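You operate a simulated robot arm through the tools that you are given. There is no shell and no other tool. Be economical: measure what you need, move in short steps, check, and stop when the job is done.

The job below is to be done with a simulated robot arm. You get a single attempt, and the scene is never put back.

JOB
Fold the teal T-shirt on the folding board and lay it on the pull-out shelf.
Fine: flip panels 1 and 2 before 3; each goes back flat; the T-shirt in the middle of the shelf.
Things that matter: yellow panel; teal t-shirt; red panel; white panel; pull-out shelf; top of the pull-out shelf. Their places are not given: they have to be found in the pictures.

The check looks at the end state, three seconds after you hand in, the way a careful person would. Anything else that was tipped, shoved, dropped, spilled or broken makes it a failure.

ROBOT AND FRAMES
A 7-joint arm with a two-finger parallel gripper, fixed in place. Base frame: the origin is at the foot of the arm, x ahead of it, y to its left, z up. Lengths are in mm, angles in degrees, forces in N, time in s.
With the tool pointing down near the work surface it reaches from about 480 to 920 mm from the base axis. Its first joint turns from -115.0 to 115.0 degrees. Payload 3.91 kg.
The TCP is the grasp point between the finger pads, 30 mm short of the fingertips. In the tool frame z runs along the fingers and y along their closing line. Largest opening 110 mm; finger width 20, thickness 10; the body of the gripper, 48 by 112 mm, starts 55 mm behind the TCP.
Orientation is that of the tool frame in the base frame, as a unit quaternion [x, y, z, w]. With the fingers straight down and closing along the base's y, the tool's x points along the base's -x, its y along +y and its z along -z.

CONTROLS
- The arm moves only by the tool jog_arm. Its argument "targets" is a list of rows, each a list of 7 numbers: the turn, a rotation vector about the tool's x, y, z in units of 6 degrees (1.0 is 6 degrees), then the shift along the tool's x, y, z in units of 25 mm (1.0 is 25 mm), then the finger opening in mm, from 0 to 110. In form: [[wx, wy, wz, x, y, z, grip], ...]. A call has 1 to 20 rows; each row shifts and turns the commanded pose from where the row before left it, along the tool's axes as they then stand. A call with a number of a shift or a turn outside -1 to 1 is refused whole. Rows are played at 5 a second. More than 50 mm and 8.6 degrees between two rows, or a gripper value outside its range, and nothing of the call is played. A pose out of reach is approached as far as the arm can. The call stops where the force on the tool passes 90 N (or 10 N more than at its start, if that is more) or the arm is blocked; 0.2 s more then pass. The fingers move at their own pace (about 153 mm/s each) and stop on an object; they squeeze with about 29 N. The grip force told is the motor's: it shows also when the fingers shut on nothing. Time passes only in rows, and 0.2 s behind the last, so rows that do not move let the fingers close. The reply holds the time, the measured pose of the TCP, the force on the tool along the base axes, the opening and the grip force, in the units named above and with some noise.
- Cameras (640 x 400 px; columns grow to the right, rows downward): "scene" is fixed at [50.8, -648.7, 1564]; the picture's right is [0.57, -0.82, 0.00], its down [-0.68, -0.47, -0.57] and it looks along [0.46, 0.32, -0.82] (base axes); focal length 252 px, centre (320, 200). "wrist" rides on the gripper at [-36, 0, -57] in the tool frame; the picture's right is [0.00, -1.00, 0.00], its down [0.97, 0.00, -0.24] and it looks along [0.24, 0.00, 0.97] (tool axes); focal length 218 px, centre (320, 200).
- camera(camera): a new picture of that camera. No time passes.
- slide_trunk(by): slides the trunk up (or, below 0, down) by that many mm; the arm rides with it, the base frame stays. It gives what a move gives, with no picture.
- probe_pixels(camera, pixels): for up to 12 pixels [column, row] of the newest picture of that camera ("zoom" is the newest enlarged one), the place [x, y, z] in the base frame of the surface seen there, good to about 2 mm. No time passes.
- enlarge(camera, box): a new picture of the part [left, top, right, bottom] of that camera's present view, enlarged. No time passes.
- close_job(): hands the job in; it is judged then, once.

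Keep the steps short. Do not move on a guess: measure, check each grasp and each placing, and mend mistakes. In all there are 80 turns and 38 pictures (those below and enlarged ones count). Leave the gripper open and the arm clear of the work at the hand-in unless told otherwise, and finish with a single line.

The tools are called after "Call:" by a JSON object that holds its "fn" and its "kwargs". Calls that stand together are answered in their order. jog_arm: Moves the arm, as the interface text tells. Its arguments: {"type":"object","properties":{"targets":{"type":"array","items":{"type":"array","items":{"type":"number"}}}},"required":["targets"]} The other tools are called the same way: slide_trunk (by) slides the trunk up or down; camera (camera) takes a picture; probe_pixels (camera, pixels) gives the place of the surface under pixels of a picture; enlarge (camera, box) takes an enlarged picture of a part of a camera's view; close_job () hands the job in.

At the start:

```text
t: 0.0
eef_pos: [446.4, -332.2, 1246.0]
tcp_rot: [0.0, 1.0, 0.0, 0.0]
force: [-0.9, 0.4, -0.3]
finger_gap: 109.7
finger_force: 0.0
trunk travel left (down, up): [-750.0, 240.0]
```

scene: 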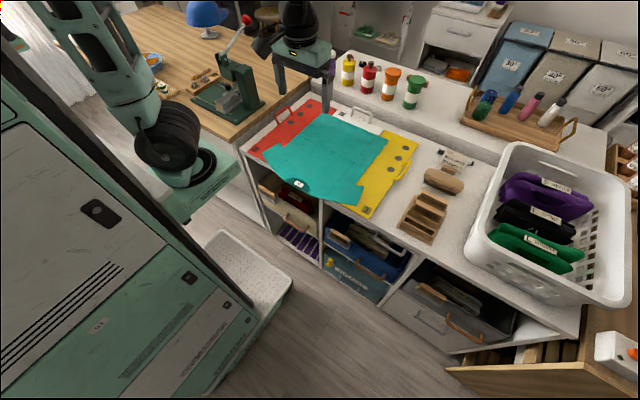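
wrist: 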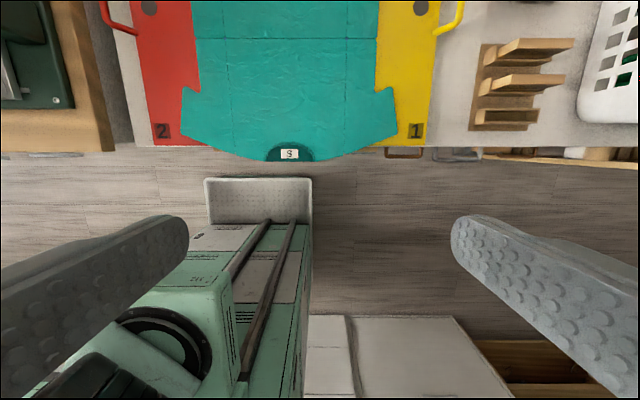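

I see a folding board with a red panel (2), a yellow panel (1) and probably a white panel (3) at the back. I'll enlarge the board and the area around it to find the handles and the shelf.

Call:
{"fn": "enlarge", "kwargs": {"camera": "scene", "box": [230, 80, 430, 220]}}

Call:
{"fn": "enlarge", "kwargs": {"camera": "scene", "box": [180, 160, 400, 300]}}

```text
2.86 times, centred on (330, 150) of scene
```

zoom: 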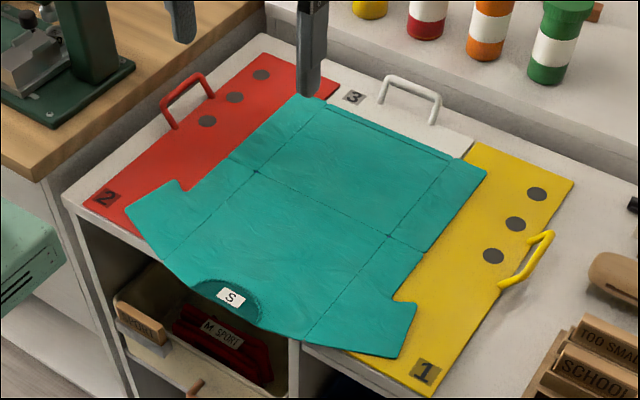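

```text
2.86 times, centred on (290, 230) of scene
```

zoom: 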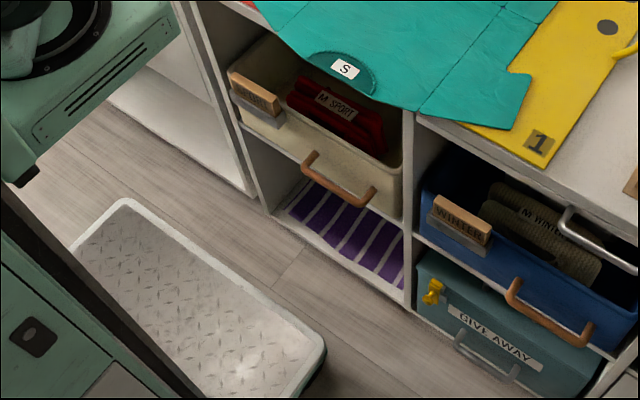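

Now I'll enlarge the bench front at the right, where a silver handle shows near (388,242), and probe the key points.

Call:
{"fn": "enlarge", "kwargs": {"camera": "scene", "box": [320, 200, 540, 340]}}

Call:
{"fn": "probe_pixels", "kwargs": {"camera": "scene", "pixels": [[388, 242], [377, 233], [240, 270], [300, 285], [235, 235], [280, 285], [293, 117], [362, 112], [419, 167], [300, 184], [300, 242], [407, 175]]}}

```text
2.86 times, centred on (430, 270) of scene
```

zoom: 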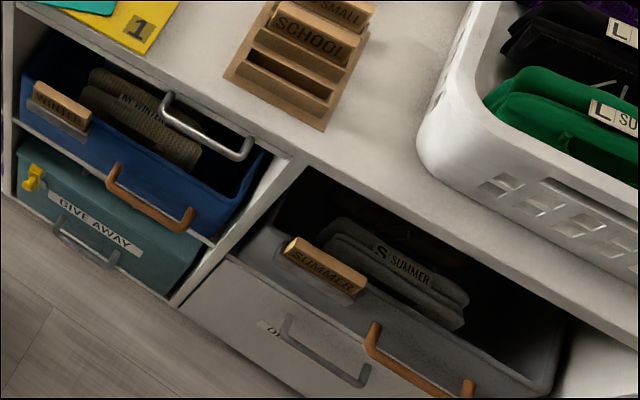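

```text
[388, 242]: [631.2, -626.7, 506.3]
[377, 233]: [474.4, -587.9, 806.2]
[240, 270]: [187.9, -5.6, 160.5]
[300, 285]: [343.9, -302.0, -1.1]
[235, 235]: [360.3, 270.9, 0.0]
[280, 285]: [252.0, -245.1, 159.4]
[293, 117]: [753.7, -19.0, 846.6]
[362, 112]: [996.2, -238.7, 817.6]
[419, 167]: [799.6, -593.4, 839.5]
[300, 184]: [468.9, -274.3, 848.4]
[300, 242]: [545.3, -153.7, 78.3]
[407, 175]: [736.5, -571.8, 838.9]
```

The silver handle near (474,-588,806) sits just under the counter edge, so it is likely the pull-out shelf. I'll zoom in on it and on the panel handles to measure them.

Call:
{"fn": "enlarge", "kwargs": {"camera": "scene", "box": [360, 220, 424, 260]}}

Call:
{"fn": "probe_pixels", "kwargs": {"camera": "zoom", "pixels": [[155, 60], [165, 105], [300, 190], [430, 275], [490, 220], [520, 280], [300, 100], [400, 170], [560, 330], [480, 250]]}}

Call:
{"fn": "camera", "kwargs": {"camera": "wrist"}}

Call:
{"fn": "probe_pixels", "kwargs": {"camera": "wrist", "pixels": [[107, 15], [135, 32], [432, 30], [460, 10], [165, 130], [415, 130], [290, 155], [240, 20], [388, 152], [422, 152], [460, 155], [180, 20]]}}

```text
10.00 times, centred on (392, 240) of scene
```

zoom: 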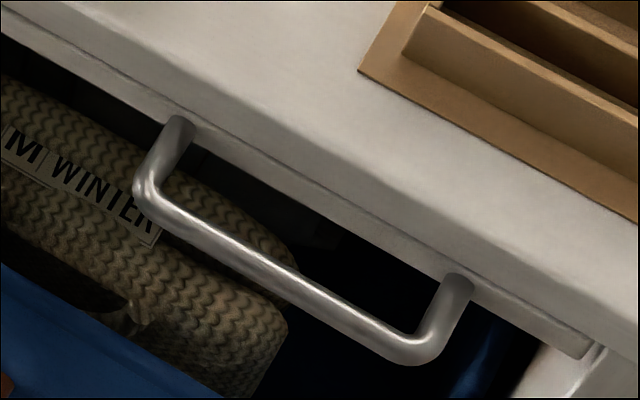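

```text
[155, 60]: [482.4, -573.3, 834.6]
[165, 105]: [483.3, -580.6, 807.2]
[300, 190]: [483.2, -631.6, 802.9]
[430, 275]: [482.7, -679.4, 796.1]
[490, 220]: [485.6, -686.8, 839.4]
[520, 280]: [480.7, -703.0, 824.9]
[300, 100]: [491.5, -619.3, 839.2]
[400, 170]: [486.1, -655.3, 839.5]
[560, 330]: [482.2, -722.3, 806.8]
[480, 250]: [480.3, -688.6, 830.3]
```

```text
31 pictures are left
```

wrist: 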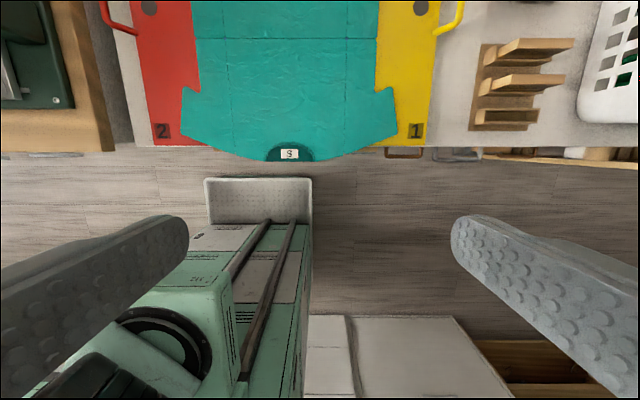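

```text
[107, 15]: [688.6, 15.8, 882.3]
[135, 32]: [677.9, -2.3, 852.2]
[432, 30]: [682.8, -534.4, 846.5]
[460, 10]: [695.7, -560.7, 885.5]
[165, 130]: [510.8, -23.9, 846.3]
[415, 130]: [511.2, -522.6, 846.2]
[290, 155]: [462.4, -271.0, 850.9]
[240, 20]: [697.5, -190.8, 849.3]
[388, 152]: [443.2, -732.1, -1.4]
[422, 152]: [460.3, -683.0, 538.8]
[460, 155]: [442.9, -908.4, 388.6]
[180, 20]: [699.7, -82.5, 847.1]
```

I'll probe the shelf handle bar itself in the zoom, plus the ends of the front lip.

Call:
{"fn": "enlarge", "kwargs": {"camera": "scene", "box": [360, 220, 424, 260]}}

Call:
{"fn": "probe_pixels", "kwargs": {"camera": "zoom", "pixels": [[146, 185], [170, 215], [275, 278], [400, 348], [425, 345], [455, 300], [178, 130], [580, 352], [10, 30], [210, 150], [350, 320], [165, 150]]}}

```text
10.00 times, centred on (392, 240) of scene
```

zoom: 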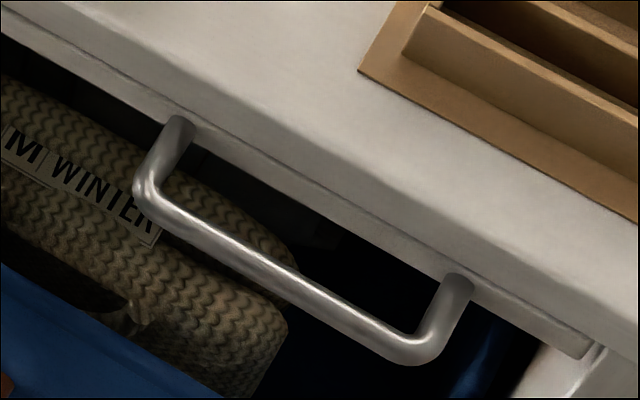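

```text
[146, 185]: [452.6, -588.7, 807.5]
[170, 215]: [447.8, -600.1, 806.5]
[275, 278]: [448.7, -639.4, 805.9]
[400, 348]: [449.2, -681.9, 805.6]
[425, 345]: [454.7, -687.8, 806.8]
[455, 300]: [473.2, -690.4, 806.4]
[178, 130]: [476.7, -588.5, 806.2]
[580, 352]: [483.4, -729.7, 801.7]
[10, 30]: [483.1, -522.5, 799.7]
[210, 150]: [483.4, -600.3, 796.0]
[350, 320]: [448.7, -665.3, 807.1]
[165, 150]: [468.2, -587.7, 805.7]
```

The shelf handle bar runs along y from -588 to -690 at x≈450, z≈804, and the shelf front is at x≈483. I'll go above it and turn the tool 90° so the fingers close along x.

Call:
{"fn": "jog_arm", "kwargs": {"targets": [[0, 0, 0, 0, -0.945, 0.3, 109], [0, 0, 0, 0, -0.945, 0.3, 109], [0, 0, 0, 0, -0.945, 0.3, 109], [0, 0, 0, 0, -0.945, 0.3, 109], [0, 0, 0, 0, -0.945, 0.3, 109], [0, 0, 0, 0, -0.945, 0.3, 109], [0, 0, 0, 0, -0.945, 0.3, 109], [0, 0, 0, 0, -0.945, 0.3, 109], [0, 0, 0, 0, -0.945, 0.3, 109], [0, 0, 0, 0, -0.945, 0.3, 109], [0, 0, 0, 0, -0.945, 0.3, 109], [0, 0, 0, 0, -0.945, 0.3, 109], [0, 0, 0, 0, -0.945, 0.3, 109]]}}

Call:
{"fn": "jog_arm", "kwargs": {"targets": [[0, 0, 1, 0, 0, 0.3, 60], [0, 0, 1, 0, 0, 0.3, 30], [0, 0, 1, 0, 0, 0.3, 30], [0, 0, 1, 0, 0, 0.3, 30], [0, 0, 1, 0, 0, 0.3, 30], [0, 0, 1, 0, 0, 0.3, 30], [0, 0, 1, 0, 0, 0.3, 30], [0, 0, 1, 0, 0, 0.3, 30], [0, 0, 1, 0, 0, 0.3, 30], [0, 0, 1, 0, 0, 0.3, 30], [0, 0, 1, 0, 0, 0.3, 30], [0, 0, 1, 0, 0, 0.3, 30], [0, 0, 1, 0, 0, 0.3, 30], [0, 0, 1, 0, 0, 0.3, 30], [0, 0, 1, 0, 0, 0.3, 30]]}}

Call:
{"fn": "camera", "kwargs": {"camera": "wrist"}}

```text
t: 2.8
eef_pos: [447.4, -637.6, 1149.5]
tcp_rot: [0.0, 1.0, 0.001, 0.0]
force: [-0.2, 0.6, -0.1]
finger_gap: 108.9
finger_force: 0.1
trunk travel left (down, up): [-750.0, 240.0]
```

```text
t: 6.0
eef_pos: [445.5, -638.2, 1035.2]
tcp_rot: [0.708, 0.706, 0.001, 0.0]
force: [-0.7, -0.5, 0.0]
finger_gap: 29.9
finger_force: 0.1
trunk travel left (down, up): [-750.0, 240.0]
```

```text
29 pictures are left
```

wrist: 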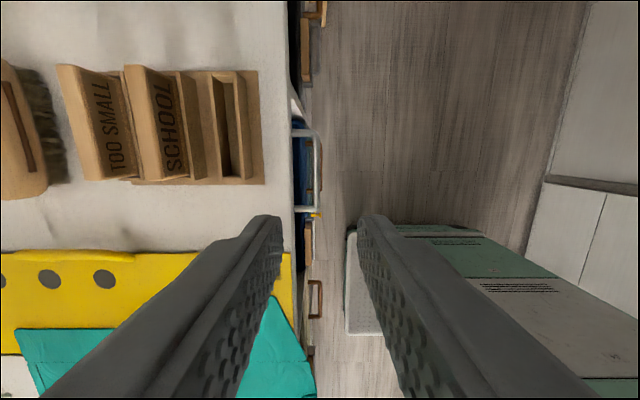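

I'll check that the wooden rack beside the counter edge clears the gripper body, and check where the bar is.

Call:
{"fn": "probe_pixels", "kwargs": {"camera": "wrist", "pixels": [[258, 80], [262, 180], [240, 120], [215, 130], [200, 130], [150, 120], [318, 160], [318, 190], [305, 133], [318, 145], [299, 170]]}}

```text
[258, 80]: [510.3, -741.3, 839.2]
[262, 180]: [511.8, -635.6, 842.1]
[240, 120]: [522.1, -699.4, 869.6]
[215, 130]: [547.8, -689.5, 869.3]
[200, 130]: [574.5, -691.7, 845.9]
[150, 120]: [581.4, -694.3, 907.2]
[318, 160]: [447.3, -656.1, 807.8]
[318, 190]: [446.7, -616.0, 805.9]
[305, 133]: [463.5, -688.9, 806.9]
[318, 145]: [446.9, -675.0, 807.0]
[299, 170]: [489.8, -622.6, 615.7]
```

The rack starts at x≈511, so gripping at y≈-614 with TCP x≈451 clears it. I'll descend in two stages, watching the force.

Call:
{"fn": "jog_arm", "kwargs": {"targets": [[0, 0, 0, 0.96, 0.22, 0, 30], [0, 0, 0, 0, 0, 1, 30], [0, 0, 0, 0, 0, 1, 30], [0, 0, 0, 0, 0, 1, 30], [0, 0, 0, 0, 0, 1, 30], [0, 0, 0, 0, 0, 1, 30], [0, 0, 0, 0, 0, 1, 30]]}}

Call:
{"fn": "camera", "kwargs": {"camera": "wrist"}}

```text
t: 7.6
eef_pos: [451.9, -615.0, 887.4]
tcp_rot: [0.707, 0.707, 0.0, 0.0]
force: [0.5, 0.5, -0.3]
finger_gap: 29.9
finger_force: 0.0
trunk travel left (down, up): [-750.0, 240.0]
```

```text
28 pictures are left
```

wrist: 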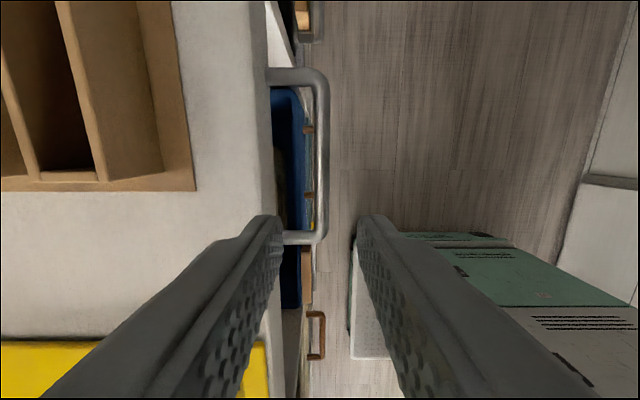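

The bar runs down the middle between the fingers. I'll go down the last 75 mm, then close.

Call:
{"fn": "jog_arm", "kwargs": {"targets": [[0, 0, 0, 0, 0, 0.75, 30], [0, 0, 0, 0, 0, 0.75, 30], [0, 0, 0, 0, 0, 0.75, 30], [0, 0, 0, 0, 0, 0.75, 30], [0, 0, 0, 0, 0, 0, 30]]}}

Call:
{"fn": "jog_arm", "kwargs": {"targets": [[0, 0, 0, 0, 0, 0, 0], [0, 0, 0, 0, 0, 0, 0], [0, 0, 0, 0, 0, 0, 0]]}}

```text
t: 8.8
eef_pos: [449.5, -616.5, 810.2]
tcp_rot: [0.707, 0.707, 0.0, 0.0]
force: [-1.1, 0.8, 0.1]
finger_gap: 29.8
finger_force: 0.1
trunk travel left (down, up): [-750.0, 240.0]
```

```text
t: 9.6
eef_pos: [449.6, -615.2, 810.9]
tcp_rot: [0.707, 0.707, 0.0, 0.0]
force: [0.2, -1.2, -3.6]
finger_gap: 9.8
finger_force: 45.0
trunk travel left (down, up): [-750.0, 240.0]
```

It's holding the 10 mm bar. I'll pull toward -x in steps.

Call:
{"fn": "jog_arm", "kwargs": {"targets": [[0, 0, 0, 0, -0.5, 0, 0], [0, 0, 0, 0, -0.8, 0, 0], [0, 0, 0, 0, -0.8, 0, 0], [0, 0, 0, 0, -0.8, 0, 0], [0, 0, 0, 0, -0.8, 0, 0], [0, 0, 0, 0, -0.8, 0, 0]]}}

Call:
{"fn": "enlarge", "kwargs": {"camera": "scene", "box": [300, 180, 460, 280]}}

```text
t: 11.0
eef_pos: [335.1, -616.2, 808.6]
tcp_rot: [0.708, 0.706, 0.0, -0.002]
force: [-4.4, -3.3, -21.0]
finger_gap: 9.7
finger_force: 45.2
trunk travel left (down, up): [-750.0, 240.0]
```

```text
4.00 times, centred on (380, 230) of scene
```

zoom: 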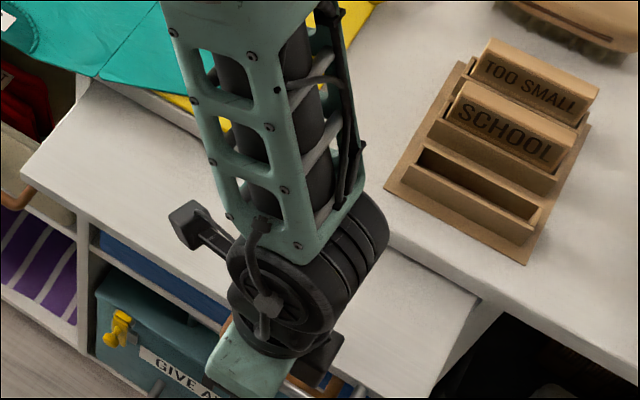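

The shelf is sliding out and is wide. I'll keep pulling.

Call:
{"fn": "jog_arm", "kwargs": {"targets": [[0, 0, 0, 0, -0.8, 0, 0], [0, 0, 0, 0, -0.8, 0, 0], [0, 0, 0, 0, -0.8, 0, 0], [0, 0, 0, 0, -0.8, 0, 0], [0, 0, 0, 0, -0.8, 0, 0], [0, 0, 0, 0, -0.8, 0, 0], [0, 0, 0, 0, -0.8, 0, 0]]}}

Call:
{"fn": "camera", "kwargs": {"camera": "scene"}}

```text
t: 12.6
eef_pos: [197.7, -614.3, 810.3]
tcp_rot: [0.707, 0.707, 0.0, -0.001]
force: [-4.7, -11.2, -12.4]
finger_gap: 9.6
finger_force: 45.2
trunk travel left (down, up): [-750.0, 240.0]
```

```text
26 pictures are left
```

scene: 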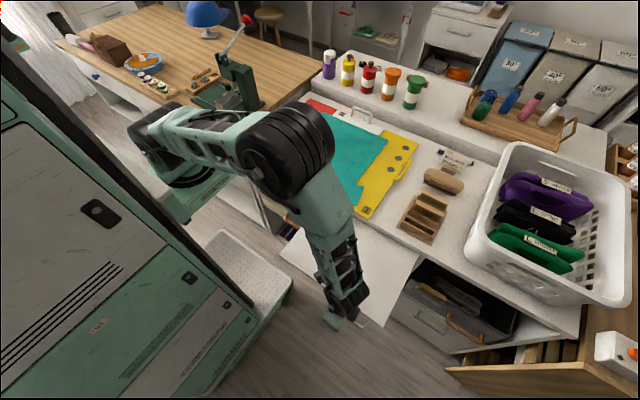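

It is out about 250 mm. I'll go on a little to find the end stop.

Call:
{"fn": "jog_arm", "kwargs": {"targets": [[0, 0, 0, 0, -0.5, 0, 0], [0, 0, 0, 0, -0.5, 0, 0], [0, 0, 0, 0, -0.5, 0, 0], [0, 0, 0, 0, -0.5, 0, 0]]}}

Call:
{"fn": "probe_pixels", "kwargs": {"camera": "scene", "pixels": [[280, 250], [417, 265], [365, 320], [310, 260], [400, 262], [300, 235], [375, 290]]}}

```text
t: 13.6
eef_pos: [146.0, -615.0, 810.6]
tcp_rot: [0.707, 0.707, -0.001, -0.001]
force: [-3.8, -5.4, -14.7]
finger_gap: 9.6
finger_force: 44.4
trunk travel left (down, up): [-750.0, 240.0]
```

```text
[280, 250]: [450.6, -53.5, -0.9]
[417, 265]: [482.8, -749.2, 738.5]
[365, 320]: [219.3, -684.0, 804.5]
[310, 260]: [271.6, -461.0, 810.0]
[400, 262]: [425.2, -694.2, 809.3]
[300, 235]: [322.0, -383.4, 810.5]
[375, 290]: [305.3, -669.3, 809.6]
```

Call:
{"fn": "jog_arm", "kwargs": {"targets": [[0, 0, 0, 0, -0.5, 0, 0], [0, 0, 0, 0, -0.5, 0, 0], [0, 0, 0, 0, -0.5, 0, 0]]}}

Call:
{"fn": "camera", "kwargs": {"camera": "scene"}}

```text
t: 14.4
eef_pos: [129.7, -616.3, 810.2]
tcp_rot: [0.701, 0.713, 0.009, 0.005]
force: [81.2, 8.3, 1.8]
finger_gap: 10.2
finger_force: 45.1
trunk travel left (down, up): [-750.0, 240.0]
```

```text
25 pictures are left
```

scene: 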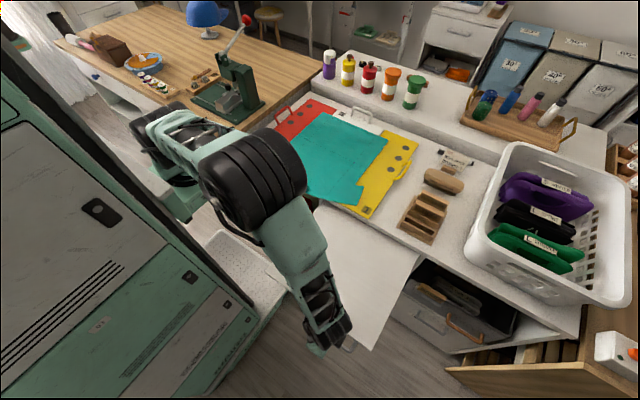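

The end stop is reached at 320 mm of travel. I'll ease off, open and rise.

Call:
{"fn": "jog_arm", "kwargs": {"targets": [[0, 0, 0, 0, 0.7, 0, 0], [0, 0, 0, 0, 0, 0, 30], [0, 0, 0, 0, 0, 0, 30], [0, 0, 0, 0, 0, -0.5, 30], [0, 0, 0, 0, 0, -1, 30], [0, 0, 0, 0, 0, -1, 30], [0, 0, 0, 0, 0, -1, 30], [0, 0, 0, 0, 0, -1, 30], [0, 0, 0, 0, 0, -1, 30], [0, 0, 0, 0, 0, -1, 30], [0, 0, 0, 0, 0, -1, 30], [0, 0, 0, 0, 0, -1, 30], [0, 0, 0, 0, 0, -1, 30], [0, 0, 0, 0, 0, -1, 30], [0, 0, 0, 0, 0, -1, 30]]}}

```text
t: 17.6
eef_pos: [128.6, -616.1, 1099.1]
tcp_rot: [0.707, 0.707, 0.0, 0.0]
force: [0.2, 0.3, 0.0]
finger_gap: 30.1
finger_force: 0.0
trunk travel left (down, up): [-750.0, 240.0]
```

Next is the yellow handle. I'll rotate the tool back and move above it at (690,-560).

Call:
{"fn": "jog_arm", "kwargs": {"targets": [[0, 0, -1, 0, 0.9, 0, 60], [0, 0, -1, 0, 0.9, 0, 60], [0, 0, -1, 0, 0.9, 0, 60], [0, 0, -1, 0, 0.9, 0, 60], [0, 0, -1, 0, 0, 0, 60], [0, 0, -1, 0, 0, 0, 60], [0, 0, -1, 0, 0, 0, 60], [0, 0, -1, 0, 0, 0, 60], [0, 0, -1, 0, 0, 0, 60], [0, 0, -1, 0, 0, 0, 60], [0, 0, -1, 0, 0, 0, 60], [0, 0, -1, 0, 0, 0, 60], [0, 0, -1, 0, 0, 0, 60], [0, 0, -1, 0, 0, 0, 60], [0, 0, -1, 0, 0, 0, 60]]}}

Call:
{"fn": "jog_arm", "kwargs": {"targets": [[0, 0, 0, -1, 0.1, 0, 60], [0, 0, 0, -1, 0.1, 0, 60], [0, 0, 0, -1, 0.1, 0, 60], [0, 0, 0, -1, 0.1, 0, 60], [0, 0, 0, -1, 0.1, 0, 60], [0, 0, 0, -1, 0.1, 0, 60], [0, 0, 0, -1, 0.1, 0, 60], [0, 0, 0, -1, 0.1, 0, 60], [0, 0, 0, -1, 0.1, 0, 60], [0, 0, 0, -1, 0.1, 0, 60], [0, 0, 0, -1, 0.1, 0, 60], [0, 0, 0, -1, 0.1, 0, 60], [0, 0, 0, -1, 0.1, 0, 60], [0, 0, 0, -1, 0.1, 0, 60], [0, 0, 0, -1, 0.1, 0, 60], [0, 0, 0, -1, 0.1, 0, 60], [0, 0, 0, -1, 0.1, 0, 60]]}}

Call:
{"fn": "camera", "kwargs": {"camera": "wrist"}}

```text
t: 20.8
eef_pos: [216.7, -601.5, 1098.6]
tcp_rot: [-0.001, 1.0, 0.0, 0.001]
force: [-0.1, 0.5, 0.5]
finger_gap: 59.7
finger_force: 0.1
trunk travel left (down, up): [-750.0, 240.0]
```

```text
t: 24.4
eef_pos: [642.9, -558.4, 1098.7]
tcp_rot: [0.001, 1.0, 0.0, 0.001]
force: [-0.4, -0.1, -0.2]
finger_gap: 60.0
finger_force: 0.1
trunk travel left (down, up): [-750.0, 240.0]
```

```text
24 pictures are left
```

wrist: 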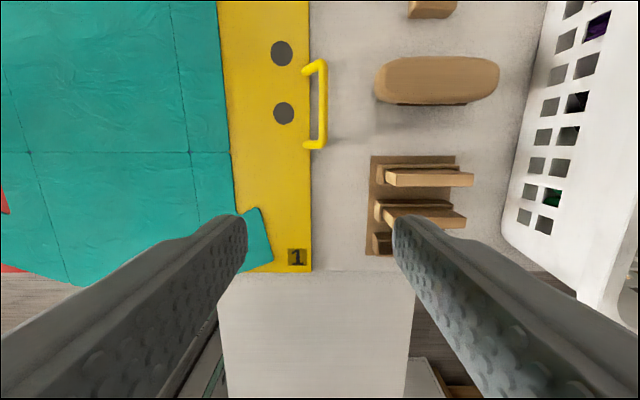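

The handle bar is near (322,100) and the shelf's exposed top is at columns 220 to 412. I'll probe the handle, dotted fold lines and shelf edges.

Call:
{"fn": "probe_pixels", "kwargs": {"camera": "wrist", "pixels": [[322, 75], [322, 100], [322, 130], [308, 66], [308, 146], [312, 100], [190, 153], [176, 30], [30, 153], [224, 330], [408, 330], [310, 250]]}}

```text
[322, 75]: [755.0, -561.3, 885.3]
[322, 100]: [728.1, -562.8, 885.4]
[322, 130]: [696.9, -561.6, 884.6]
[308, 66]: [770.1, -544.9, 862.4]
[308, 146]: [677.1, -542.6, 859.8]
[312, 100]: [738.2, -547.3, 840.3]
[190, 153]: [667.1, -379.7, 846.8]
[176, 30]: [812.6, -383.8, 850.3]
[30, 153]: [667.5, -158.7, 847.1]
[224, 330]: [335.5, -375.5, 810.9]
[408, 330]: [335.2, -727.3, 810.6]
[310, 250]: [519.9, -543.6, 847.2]
```

The bar runs x 678–770 at y≈-562, z≈880, the hinge line is y≈-381 and the shelf top is z≈810. I'll come down on the near part of the bar at x≈698 with the fingers opened 30.

Call:
{"fn": "jog_arm", "kwargs": {"targets": [[0, 0, 0, -0.733, -0.05, 0.5, 30], [0, 0, 0, -0.733, -0.05, 0.5, 30], [0, 0, 0, -0.733, -0.05, 0.5, 30], [0, 0, 0, 0, 0, 0.8, 30], [0, 0, 0, 0, 0, 0.8, 30], [0, 0, 0, 0, 0, 0.8, 30], [0, 0, 0, 0, 0, 0.8, 30], [0, 0, 0, 0, 0, 0.8, 30]]}}

Call:
{"fn": "camera", "kwargs": {"camera": "wrist"}}

```text
t: 26.2
eef_pos: [695.9, -561.8, 960.0]
tcp_rot: [0.0, 1.0, 0.0, 0.0]
force: [-0.5, 0.4, 0.5]
finger_gap: 30.1
finger_force: 0.1
trunk travel left (down, up): [-750.0, 240.0]
```

```text
23 pictures are left
```

wrist: 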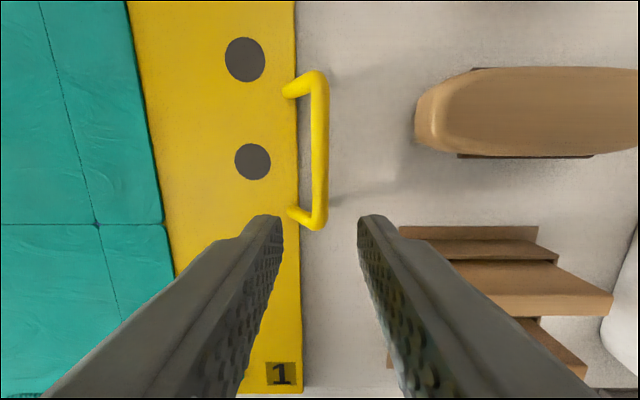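

The bar end at (318,215) lies between the fingers. I'll descend 74 mm and close.

Call:
{"fn": "jog_arm", "kwargs": {"targets": [[0, 0, 0, 0, 0, 0.74, 30], [0, 0, 0, 0, 0, 0.74, 30], [0, 0, 0, 0, 0, 0.74, 30], [0, 0, 0, 0, 0, 0.74, 30], [0, 0, 0, 0, 0, 0, 30], [0, 0, 0, 0, 0, 0, 0], [0, 0, 0, 0, 0, 0, 0], [0, 0, 0, 0, 0, 0, 0]]}}

```text
t: 28.0
eef_pos: [695.9, -561.6, 885.5]
tcp_rot: [0.0, 1.0, 0.0, 0.0]
force: [-0.2, 1.1, -1.7]
finger_gap: 10.6
finger_force: 45.2
trunk travel left (down, up): [-750.0, 240.0]
```

The bar is gripped. I'll swing it along the first part of the arc (radius 184 about y=-381, z=847).

Call:
{"fn": "jog_arm", "kwargs": {"targets": [[0, 0, 0, 0, 0.212, -0.872, 0], [0, 0, 0, 0, 0.32, -0.84, 0], [0, 0, 0, 0, 0.42, -0.796, 0], [0, 0, 0, 0, 0.512, -0.736, 0], [0, 0, 0, 0, 0.6, -0.672, 0]]}}

Call:
{"fn": "enlarge", "kwargs": {"camera": "scene", "box": [240, 60, 480, 210]}}

```text
t: 29.2
eef_pos: [696.6, -508.4, 984.4]
tcp_rot: [0.0, 1.0, 0.003, 0.0]
force: [-13.7, 10.6, -11.7]
finger_gap: 10.3
finger_force: 44.6
trunk travel left (down, up): [-750.0, 240.0]
```

```text
2.67 times, centred on (360, 135) of scene
```

zoom: 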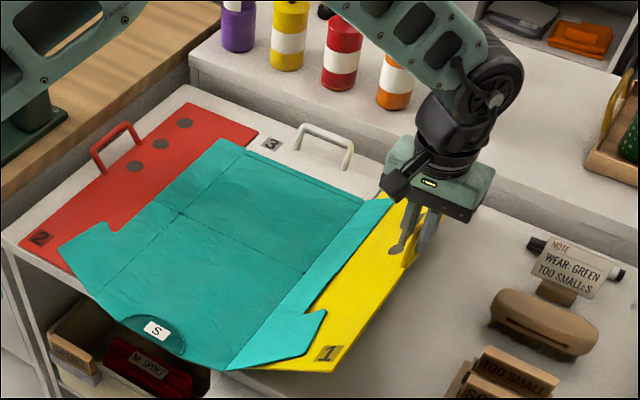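

The yellow panel and sleeve are lifting with low force. I'll continue to upright.

Call:
{"fn": "jog_arm", "kwargs": {"targets": [[0, 0, 0, 0, 0.676, -0.592, 0], [0, 0, 0, 0, 0.744, -0.504, 0], [0, 0, 0, 0, 0.796, -0.412, 0], [0, 0, 0, 0, 0.844, -0.308, 0], [0, 0, 0, 0, 0.876, -0.208, 0], [0, 0, 0, 0, 0.892, -0.096, 0]]}}

Call:
{"fn": "jog_arm", "kwargs": {"targets": [[0, 0, 0, 0, 0.9, 0.012, 0], [0, 0, 0, 0, 0.892, 0.124, 0], [0, 0, 0, 0, 0.868, 0.228, 0], [0, 0, 0, 0, 0.832, 0.332, 0], [0, 0, 0, 0, 0.788, 0.436, 0]]}}

Call:
{"fn": "enlarge", "kwargs": {"camera": "scene", "box": [240, 60, 480, 210]}}

```text
t: 30.6
eef_pos: [696.7, -390.1, 1034.7]
tcp_rot: [0.0, 1.0, 0.002, -0.002]
force: [-1.0, 0.4, -48.1]
finger_gap: 10.5
finger_force: 44.7
trunk travel left (down, up): [-750.0, 240.0]
```

```text
t: 31.8
eef_pos: [697.3, -288.1, 1005.7]
tcp_rot: [0.001, 1.0, -0.001, -0.002]
force: [-9.5, -30.5, -42.0]
finger_gap: 10.1
finger_force: 45.0
trunk travel left (down, up): [-750.0, 240.0]
```

```text
2.67 times, centred on (360, 135) of scene
```

zoom: 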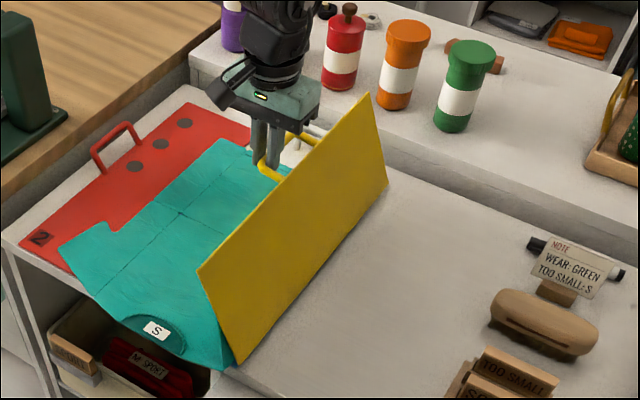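

It's past vertical with moderate radial force. From the readings the hinge is at y≈-384, r≈181, so I'll correct for that and go on to about 145° panel angle.

Call:
{"fn": "jog_arm", "kwargs": {"targets": [[0, 0, 0, 0, 0.488, 0.596, 0], [0, 0, 0, 0, 0.652, 0.6, 0], [0, 0, 0, 0, 0.576, 0.672, 0], [0, 0, 0, 0, 0.488, 0.736, 0]]}}

Call:
{"fn": "enlarge", "kwargs": {"camera": "scene", "box": [240, 60, 480, 210]}}

```text
t: 32.8
eef_pos: [701.3, -253.9, 960.3]
tcp_rot: [0.008, 1.0, -0.012, 0.011]
force: [-15.7, -14.6, 24.2]
finger_gap: 10.8
finger_force: 44.6
trunk travel left (down, up): [-750.0, 240.0]
stopped in row 4: the force on the tool passed its limit (the readings are from after the stop); the commanded pose is now the measured one
```

```text
2.67 times, centred on (360, 135) of scene
```

zoom: 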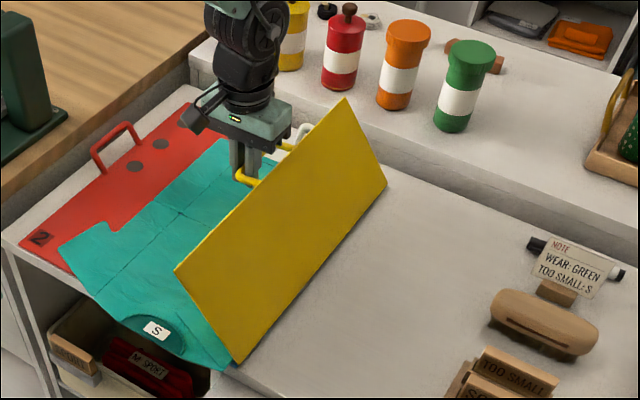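

The stop looks like the panel resisting at about 126°. I'll look closer before doing more.

Call:
{"fn": "enlarge", "kwargs": {"camera": "scene", "box": [300, 85, 396, 145]}}

Call:
{"fn": "probe_pixels", "kwargs": {"camera": "zoom", "pixels": [[262, 275], [400, 100], [330, 180], [470, 330], [230, 290], [200, 250], [300, 200]]}}

Call:
{"fn": "camera", "kwargs": {"camera": "wrist"}}

```text
6.67 times, centred on (348, 115) of scene
```

zoom: 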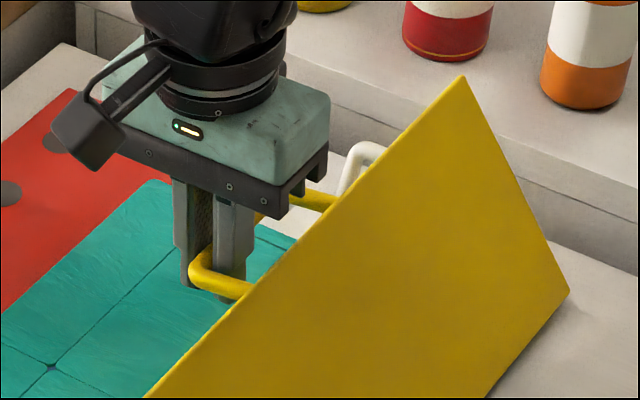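

```text
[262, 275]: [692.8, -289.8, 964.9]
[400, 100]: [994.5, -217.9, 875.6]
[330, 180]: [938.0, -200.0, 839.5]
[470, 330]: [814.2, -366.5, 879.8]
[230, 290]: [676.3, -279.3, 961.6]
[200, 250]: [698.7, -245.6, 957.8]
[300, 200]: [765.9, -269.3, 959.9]
```

```text
18 pictures are left
```

wrist: 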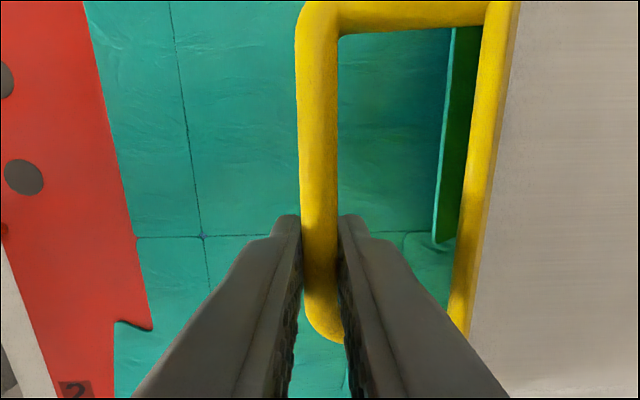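

The panel underside points put the hinge nearer y≈-390, so my arc was too wide and the tool was fighting it. I'll continue on the corrected arc.

Call:
{"fn": "jog_arm", "kwargs": {"targets": [[0, 0, 0, 0, 0.25, 0.34, 0], [0, 0, 0, 0, 0.25, 0.35, 0], [0, 0, 0, 0, 0.2, 0.37, 0], [0, 0, 0, 0, 0.2, 0.37, 0]]}}

```text
t: 33.5
eef_pos: [705.7, -254.4, 941.0]
tcp_rot: [0.018, 0.999, -0.022, 0.017]
force: [-7.9, -21.8, 7.5]
finger_gap: 10.8
finger_force: 44.6
trunk travel left (down, up): [-750.0, 240.0]
stopped in row 3: the force on the tool passed its limit (the readings are from after the stop); the commanded pose is now the measured one
```

It is still blocked at y≈-254. I'll look once more, closely.

Call:
{"fn": "enlarge", "kwargs": {"camera": "scene", "box": [268, 80, 396, 160]}}

Call:
{"fn": "probe_pixels", "kwargs": {"camera": "zoom", "pixels": [[280, 300], [420, 280], [450, 370], [520, 260], [500, 150], [330, 280], [300, 270], [380, 190]]}}

```text
5.00 times, centred on (332, 120) of scene
```

zoom: 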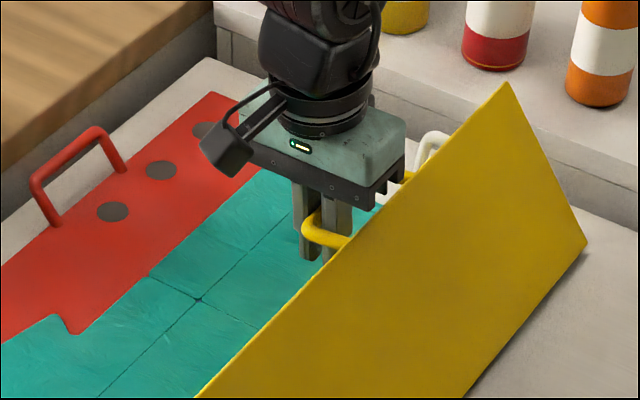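

```text
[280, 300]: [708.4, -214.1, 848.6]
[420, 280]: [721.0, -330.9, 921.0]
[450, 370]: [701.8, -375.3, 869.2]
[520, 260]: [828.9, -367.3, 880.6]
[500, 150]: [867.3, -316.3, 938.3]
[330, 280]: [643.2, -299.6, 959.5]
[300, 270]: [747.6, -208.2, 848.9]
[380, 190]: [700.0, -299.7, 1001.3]
```

The panel is still at about 131°, so I'm pushing against either a hinge stop or the grip. I'll open the fingers slightly to test whether the panel falls further by itself, with the bar still caged.

Call:
{"fn": "jog_arm", "kwargs": {"targets": [[0, 0, 0, 0, 0, 0, 24], [0, 0, 0, 0, 0, 0, 40], [0, 0, 0, 0, 0, 0, 40], [0, 0, 0, 0, 0, 0, 40]]}}

Call:
{"fn": "camera", "kwargs": {"camera": "wrist"}}

Call:
{"fn": "probe_pixels", "kwargs": {"camera": "wrist", "pixels": [[320, 100], [320, 150], [340, 150], [300, 150], [280, 150], [460, 150], [470, 100], [490, 100], [450, 200], [360, 150]]}}

```text
t: 34.5
eef_pos: [706.6, -250.8, 941.8]
tcp_rot: [0.017, 1.0, -0.02, 0.017]
force: [-0.4, 0.1, 0.2]
finger_gap: 40.0
finger_force: 0.1
trunk travel left (down, up): [-750.0, 240.0]
```

```text
16 pictures are left
```

wrist: 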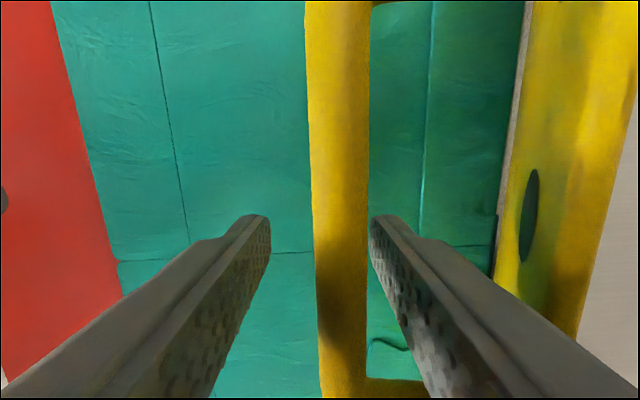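

```text
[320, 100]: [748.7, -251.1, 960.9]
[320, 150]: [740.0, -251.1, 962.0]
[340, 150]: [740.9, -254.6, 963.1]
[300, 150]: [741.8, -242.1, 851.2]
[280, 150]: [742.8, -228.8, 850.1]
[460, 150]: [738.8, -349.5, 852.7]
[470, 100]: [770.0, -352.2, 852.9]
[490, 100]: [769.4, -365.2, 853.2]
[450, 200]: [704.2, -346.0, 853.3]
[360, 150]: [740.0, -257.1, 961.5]
```

The sleeve side now lies flat, folded over at z≈853, with its fold edge near y≈-380. So the panel simply stops at about 130° and this fold is made. I'll straighten the tool, regrip the bar (y≈-254, z≈958) and swing it back.

Call:
{"fn": "jog_arm", "kwargs": {"targets": [[-0.38, 0.325, -0.325, 0.2, -0.06, -0.4, 40], [0, 0, 0, 0.18, -0.06, -0.4, 40], [0, 0, 0, 0, 0, 0, 0], [0, 0, 0, 0, 0, 0, 0], [0, 0, 0, 0, 0, 0, 0]]}}

Call:
{"fn": "jog_arm", "kwargs": {"targets": [[0, 0, 0, 0, -0.584, -0.624, 0], [0, 0, 0, 0, -0.656, -0.544, 0], [0, 0, 0, 0, -0.72, -0.464, 0], [0, 0, 0, 0, -0.768, -0.372, 0], [0, 0, 0, 0, -0.808, -0.276, 0], [0, 0, 0, 0, -0.836, -0.176, 0]]}}

```text
t: 35.7
eef_pos: [696.1, -254.3, 960.6]
tcp_rot: [0.0, 1.0, -0.001, 0.001]
force: [6.9, -16.3, 3.1]
finger_gap: 10.6
finger_force: 45.5
trunk travel left (down, up): [-750.0, 240.0]
```

```text
t: 37.1
eef_pos: [696.6, -363.2, 1022.9]
tcp_rot: [0.0, 1.0, -0.001, -0.001]
force: [2.0, 1.3, 12.5]
finger_gap: 10.2
finger_force: 45.6
trunk travel left (down, up): [-750.0, 240.0]
```

Forces are low. I'll continue the return swing, finishing in two parts.

Call:
{"fn": "jog_arm", "kwargs": {"targets": [[0, 0, 0, 0, -0.852, -0.072, 0], [0, 0, 0, 0, -0.856, 0.036, 0], [0, 0, 0, 0, -0.844, 0.136, 0], [0, 0, 0, 0, -0.82, 0.236, 0], [0, 0, 0, 0, -0.784, 0.34, 0], [0, 0, 0, 0, -0.74, 0.428, 0], [0, 0, 0, 0, -0.68, 0.516, 0]]}}

Call:
{"fn": "jog_arm", "kwargs": {"targets": [[0, 0, 0, 0, -0.612, 0.596, 0], [0, 0, 0, 0, -0.536, 0.668, 0], [0, 0, 0, 0, -0.452, 0.724, 0], [0, 0, 0, 0, -0.356, 0.776, 0]]}}

```text
t: 38.7
eef_pos: [696.1, -502.2, 980.3]
tcp_rot: [0.0, 1.0, -0.001, -0.001]
force: [-2.0, -2.2, 1.2]
finger_gap: 10.6
finger_force: 44.8
trunk travel left (down, up): [-750.0, 240.0]
```

```text
t: 39.7
eef_pos: [695.7, -552.3, 911.4]
tcp_rot: [0.0, 1.0, -0.002, 0.001]
force: [5.1, -10.2, 3.6]
finger_gap: 10.6
finger_force: 44.6
trunk travel left (down, up): [-750.0, 240.0]
```

Call:
{"fn": "jog_arm", "kwargs": {"targets": [[0, 0, 0, 0, -0.2, 0.5, 0], [0, 0, 0, 0, -0.16, 0.5, 0], [0, 0, 0, 0, 0, 0.1, 0], [0, 0, 0, 0, 0, 0, 30], [0, 0, 0, 0, 0, 0, 30], [0, 0, 0, 0, 0, -0.5, 30], [0, 0, 0, 0, 0, -1, 30], [0, 0, 0, 0, 0, -1, 30], [0, 0, 0, 0, 0, -1, 30], [0, 0, 0, 0, 0, -1, 30], [0, 0, 0, 0, 0, -1, 30], [0, 0, 0, 0, 0, -1, 30], [0, 0, 0, 0, 0, -1, 30]]}}

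Call:
{"fn": "enlarge", "kwargs": {"camera": "scene", "box": [240, 80, 432, 200]}}

Call:
{"fn": "probe_pixels", "kwargs": {"camera": "zoom", "pixels": [[90, 125], [113, 98], [150, 135], [300, 200], [470, 240], [580, 215], [430, 85], [465, 95]]}}

```text
t: 42.5
eef_pos: [696.2, -561.1, 1073.2]
tcp_rot: [0.0, 1.0, 0.0, 0.0]
force: [0.7, -0.3, -0.5]
finger_gap: 29.9
finger_force: 0.1
trunk travel left (down, up): [-750.0, 240.0]
```

```text
3.33 times, centred on (336, 140) of scene
```

zoom: 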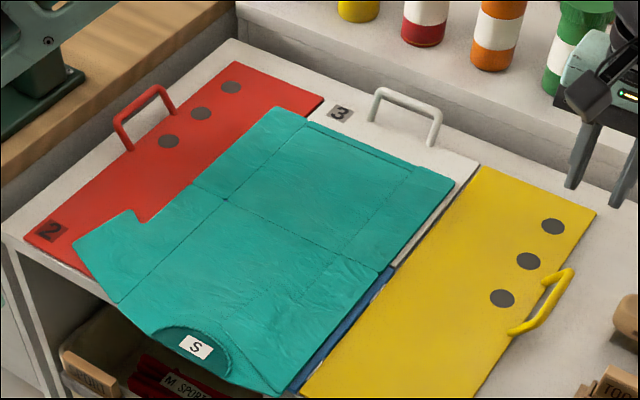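

```text
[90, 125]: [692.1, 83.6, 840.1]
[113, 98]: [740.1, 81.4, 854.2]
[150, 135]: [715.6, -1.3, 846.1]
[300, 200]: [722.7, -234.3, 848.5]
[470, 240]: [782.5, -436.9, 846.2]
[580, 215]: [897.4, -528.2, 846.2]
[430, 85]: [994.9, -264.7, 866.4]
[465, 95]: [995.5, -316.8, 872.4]
```

Yellow is flat again and its side is folded. Now red: by symmetry its bar should be at y≈16, x 678–770. I'll move over there and check clearance to the green press.

Call:
{"fn": "jog_arm", "kwargs": {"targets": [[0, 0, 0, 0, 1, 0, 30], [0, 0, 0, 0, 1, 0, 30], [0, 0, 0, 0, 1, 0, 30], [0, 0, 0, 0, 1, 0, 30], [0, 0, 0, 0, 1, 0, 30], [0, 0, 0, 0, 1, 0, 30], [0, 0, 0, 0, 1, 0, 30], [0, 0, 0, 0, 1, 0, 30], [0, 0, 0, 0, 1, 0, 30], [0, 0, 0, 0, 1, 0, 30], [0, 0, 0, 0, 1, 0, 30], [0, 0, 0, 0, 1, 0, 30], [0, 0, 0, 0, 1, 0, 30], [0, 0, 0, 0, 1, 0, 30], [0, 0, 0, 0, 1, 0, 30], [0, 0, 0, 0, 1, 0, 30], [0, 0, 0, 0, 1, 0, 30], [0, 0, 0, 0, 1, 0, 30], [0, 0, 0, 0, 1, 0, 30]]}}

Call:
{"fn": "camera", "kwargs": {"camera": "wrist"}}

Call:
{"fn": "camera", "kwargs": {"camera": "scene"}}

```text
t: 46.5
eef_pos: [694.3, -82.1, 1072.2]
tcp_rot: [0.0, 1.0, 0.0, 0.0]
force: [-0.6, 0.1, 0.2]
finger_gap: 29.8
finger_force: 0.2
trunk travel left (down, up): [-750.0, 240.0]
```

```text
14 pictures are left
```

wrist: 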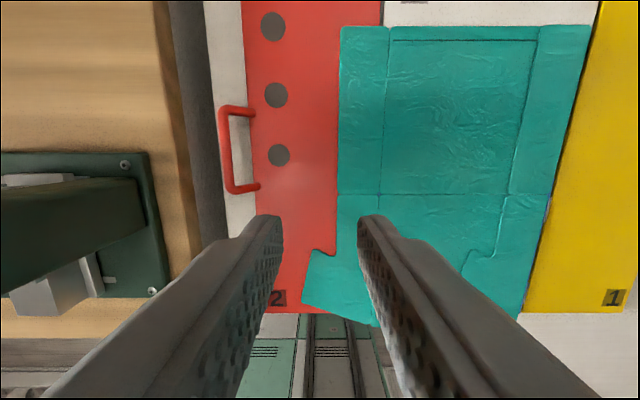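

```text
13 pictures are left
```

scene: 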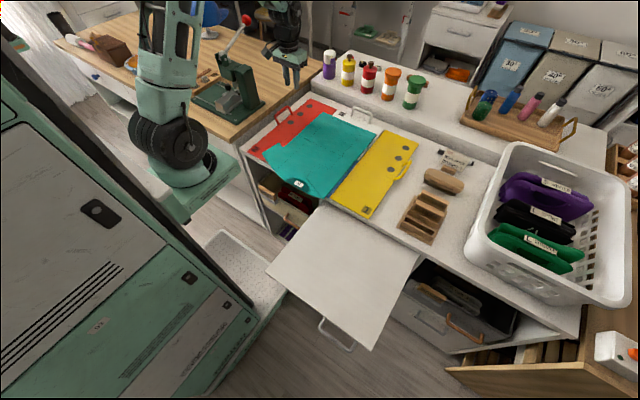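

I'll probe the red bar, the press, the shelf corners and the white handle area.

Call:
{"fn": "probe_pixels", "kwargs": {"camera": "wrist", "pixels": [[225, 125], [225, 150], [225, 175], [140, 180], [100, 270], [60, 210], [20, 230], [383, 193], [508, 193], [380, 40]]}}

Call:
{"fn": "probe_pixels", "kwargs": {"camera": "scene", "pixels": [[270, 271], [372, 345], [322, 208], [417, 252], [340, 275], [365, 108], [374, 116], [353, 112], [245, 22], [236, 65], [258, 100]]}}

```text
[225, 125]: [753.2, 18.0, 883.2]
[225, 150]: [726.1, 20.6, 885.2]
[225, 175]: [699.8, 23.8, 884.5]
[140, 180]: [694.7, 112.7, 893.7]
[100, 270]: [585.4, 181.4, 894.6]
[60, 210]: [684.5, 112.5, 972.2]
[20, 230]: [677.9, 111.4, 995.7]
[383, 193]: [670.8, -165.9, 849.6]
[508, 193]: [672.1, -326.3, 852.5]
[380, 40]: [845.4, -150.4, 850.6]
```

```text
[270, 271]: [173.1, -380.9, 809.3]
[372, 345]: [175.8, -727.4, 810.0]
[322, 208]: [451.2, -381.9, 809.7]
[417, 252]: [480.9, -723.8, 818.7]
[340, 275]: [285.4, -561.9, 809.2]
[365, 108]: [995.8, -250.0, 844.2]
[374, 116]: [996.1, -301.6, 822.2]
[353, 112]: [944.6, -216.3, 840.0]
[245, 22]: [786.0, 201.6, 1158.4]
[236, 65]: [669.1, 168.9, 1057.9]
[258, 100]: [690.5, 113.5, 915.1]
```

The red bar is at y≈19, z≈880, and the press face is at y≈112 (the gripper body reaches y≈76, which is clear). I'll descend and grip.

Call:
{"fn": "jog_arm", "kwargs": {"targets": [[0, 0, 0, -0.12, 1, 0.3, 34], [0, 0, 0, 0, 1, 0.3, 34], [0, 0, 0, 0, 1, 0.3, 34], [0, 0, 0, 0, 1, 0.3, 34], [0, 0, 0, 0, 0, 0.9, 34], [0, 0, 0, 0, 0, 0.9, 34], [0, 0, 0, 0, 0, 0.9, 34], [0, 0, 0, 0, 0, 0.9, 34], [0, 0, 0, 0, 0, 0.9, 34], [0, 0, 0, 0, 0, 0.9, 34], [0, 0, 0, 0, 0, 0.85, 34], [0, 0, 0, 0, 0, 0, 34]]}}

Call:
{"fn": "jog_arm", "kwargs": {"targets": [[0, 0, 0, 0, 0, 0, 0], [0, 0, 0, 0, 0, 0, 0], [0, 0, 0, 0, 0, 0, 0]]}}

```text
t: 49.1
eef_pos: [699.2, 15.9, 887.1]
tcp_rot: [0.0, 1.0, -0.001, 0.0]
force: [0.1, 0.3, 0.8]
finger_gap: 34.2
finger_force: 0.1
trunk travel left (down, up): [-750.0, 240.0]
```

```text
t: 49.9
eef_pos: [698.3, 20.5, 888.3]
tcp_rot: [-0.002, 1.0, 0.002, 0.003]
force: [2.0, 39.0, 7.1]
finger_gap: 10.4
finger_force: 45.2
trunk travel left (down, up): [-750.0, 240.0]
```

The bar is gripped at y≈20.5. I'll take out the side load and swing it with the mirrored, calibrated arc.

Call:
{"fn": "jog_arm", "kwargs": {"targets": [[0, 0, 0, 0, 0.14, 0, 0], [0, 0, 0, 0, -0.088, -0.404, 0], [0, 0, 0, 0, -0.264, -0.816, 0], [0, 0, 0, 0, -0.356, -0.776, 0], [0, 0, 0, 0, -0.452, -0.724, 0], [0, 0, 0, 0, -0.536, -0.668, 0]]}}

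Call:
{"fn": "jog_arm", "kwargs": {"targets": [[0, 0, 0, 0, -0.612, -0.596, 0], [0, 0, 0, 0, -0.68, -0.516, 0], [0, 0, 0, 0, -0.74, -0.428, 0], [0, 0, 0, 0, -0.784, -0.34, 0], [0, 0, 0, 0, -0.82, -0.236, 0]]}}

Call:
{"fn": "jog_arm", "kwargs": {"targets": [[0, 0, 0, 0, -0.844, -0.136, 0], [0, 0, 0, 0, -0.856, -0.036, 0], [0, 0, 0, 0, -0.852, 0.072, 0], [0, 0, 0, 0, -0.836, 0.176, 0], [0, 0, 0, 0, -0.808, 0.276, 0]]}}

```text
t: 51.3
eef_pos: [699.2, -20.7, 971.9]
tcp_rot: [-0.001, 1.0, -0.001, 0.002]
force: [-2.6, 28.0, 23.6]
finger_gap: 10.4
finger_force: 45.4
trunk travel left (down, up): [-750.0, 240.0]
```

```text
t: 52.5
eef_pos: [698.4, -115.2, 1023.7]
tcp_rot: [0.001, 1.0, -0.001, 0.0]
force: [5.1, 6.1, 31.0]
finger_gap: 10.4
finger_force: 44.7
trunk travel left (down, up): [-750.0, 240.0]
```

```text
t: 53.7
eef_pos: [697.7, -219.0, 1012.4]
tcp_rot: [0.0, 1.0, -0.001, -0.002]
force: [-0.8, 4.6, -9.6]
finger_gap: 10.6
finger_force: 45.1
trunk travel left (down, up): [-750.0, 240.0]
```

Forces are low. I'll do the last part to about 130°, hold a moment and look.

Call:
{"fn": "jog_arm", "kwargs": {"targets": [[0, 0, 0, 0, -0.768, 0.372, 0], [0, 0, 0, 0, -0.72, 0.464, 0], [0, 0, 0, 0, -0.656, 0.544, 0], [0, 0, 0, 0, -0.584, 0.624, 0], [0, 0, 0, 0, 0, 0, 0], [0, 0, 0, 0, 0, 0, 0], [0, 0, 0, 0, 0, 0, 0]]}}

Call:
{"fn": "camera", "kwargs": {"camera": "wrist"}}

```text
t: 55.3
eef_pos: [698.1, -285.0, 964.4]
tcp_rot: [0.001, 1.0, 0.0, 0.001]
force: [-17.8, 8.8, 5.7]
finger_gap: 10.7
finger_force: 44.9
trunk travel left (down, up): [-750.0, 240.0]
```

```text
12 pictures are left
```

wrist: 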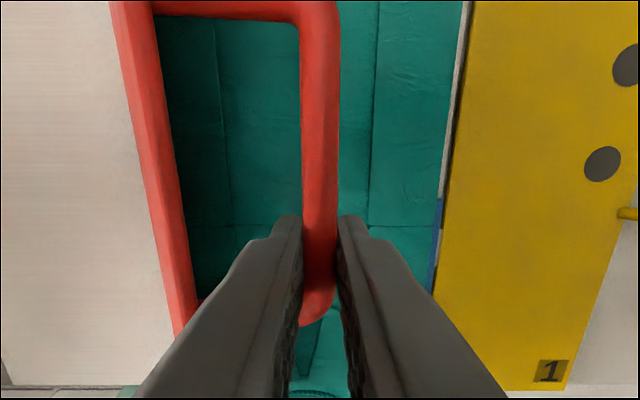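

The second side appears to lie flat on the shirt. I'll swing the red panel back.

Call:
{"fn": "jog_arm", "kwargs": {"targets": [[0, 0, 0, 0, 0.584, -0.624, 0], [0, 0, 0, 0, 0.656, -0.544, 0], [0, 0, 0, 0, 0.72, -0.464, 0], [0, 0, 0, 0, 0.768, -0.372, 0], [0, 0, 0, 0, 0.808, -0.276, 0], [0, 0, 0, 0, 0.836, -0.176, 0], [0, 0, 0, 0, 0.852, -0.072, 0], [0, 0, 0, 0, 0.856, 0.036, 0], [0, 0, 0, 0, 0.844, 0.136, 0]]}}

Call:
{"fn": "jog_arm", "kwargs": {"targets": [[0, 0, 0, 0, 0.82, 0.236, 0], [0, 0, 0, 0, 0.784, 0.34, 0], [0, 0, 0, 0, 0.74, 0.428, 0], [0, 0, 0, 0, 0.68, 0.516, 0], [0, 0, 0, 0, 0.612, 0.596, 0], [0, 0, 0, 0, 0.536, 0.668, 0], [0, 0, 0, 0, 0.452, 0.724, 0], [0, 0, 0, 0, 0.356, 0.776, 0], [0, 0, 0, 0, 0.264, 0.816, 0]]}}

Call:
{"fn": "jog_arm", "kwargs": {"targets": [[0, 0, 0, 0, 0.088, 0.35, 0], [0, 0, 0, 0, 0, 0.1, 0], [0, 0, 0, 0, 0, 0, 30], [0, 0, 0, 0, 0, 0, 30], [0, 0, 0, 0, 0, -0.5, 30], [0, 0, 0, 0, 0, -1, 30], [0, 0, 0, 0, 0, -1, 30], [0, 0, 0, 0, 0, -1, 30], [0, 0, 0, 0, 0, -1, 30], [0, 0, 0, 0, 0, -1, 30], [0, 0, 0, 0, 0, -1, 30], [0, 0, 0, 0, 0, -1, 30]]}}

```text
t: 57.3
eef_pos: [699.3, -111.6, 1024.5]
tcp_rot: [-0.002, 1.0, 0.0, 0.003]
force: [10.9, 2.9, 11.7]
finger_gap: 10.8
finger_force: 45.6
trunk travel left (down, up): [-750.0, 240.0]
```

```text
t: 59.3
eef_pos: [697.0, 18.8, 894.4]
tcp_rot: [-0.001, 1.0, 0.0, -0.001]
force: [4.1, 14.4, 2.4]
finger_gap: 10.6
finger_force: 45.3
trunk travel left (down, up): [-750.0, 240.0]
```

```text
t: 61.9
eef_pos: [700.3, 22.4, 1070.8]
tcp_rot: [0.0, 1.0, 0.001, 0.0]
force: [0.0, -0.1, -0.4]
finger_gap: 29.9
finger_force: 0.0
trunk travel left (down, up): [-750.0, 240.0]
```

Now to the white panel. I'll move to y≈-272 and turn the tool 90° so it closes along x, then look.

Call:
{"fn": "jog_arm", "kwargs": {"targets": [[0, 0, 0, 0, -0.98, 0, 30], [0, 0, 0, 0, -0.98, 0, 30], [0, 0, 0, 0, -0.98, 0, 30], [0, 0, 0, 0, -0.98, 0, 30], [0, 0, 0, 0, -0.98, 0, 30], [0, 0, 0, 0, -0.98, 0, 30], [0, 0, 0, 0, -0.98, 0, 30], [0, 0, 0, 0, -0.98, 0, 30], [0, 0, 0, 0, -0.98, 0, 30], [0, 0, 0, 0, -0.98, 0, 30], [0, 0, 0, 0, -0.98, 0, 30], [0, 0, 0, 0, -0.98, 0, 30]]}}

Call:
{"fn": "camera", "kwargs": {"camera": "wrist"}}

```text
t: 64.5
eef_pos: [697.0, -274.1, 1071.7]
tcp_rot: [0.0, 1.0, 0.0, 0.0]
force: [-0.4, 0.7, 0.0]
finger_gap: 30.0
finger_force: 0.0
trunk travel left (down, up): [-750.0, 240.0]
```

```text
11 pictures are left
```

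wrist: 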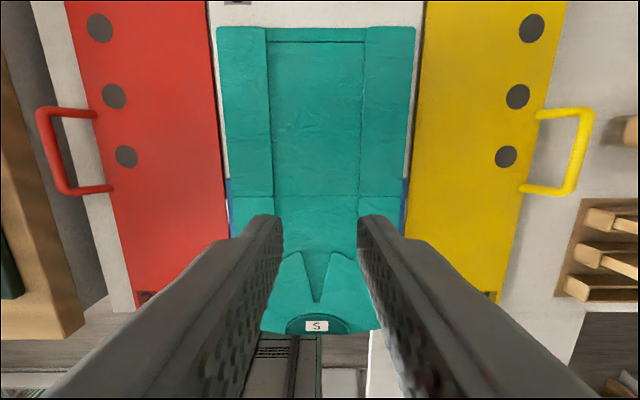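

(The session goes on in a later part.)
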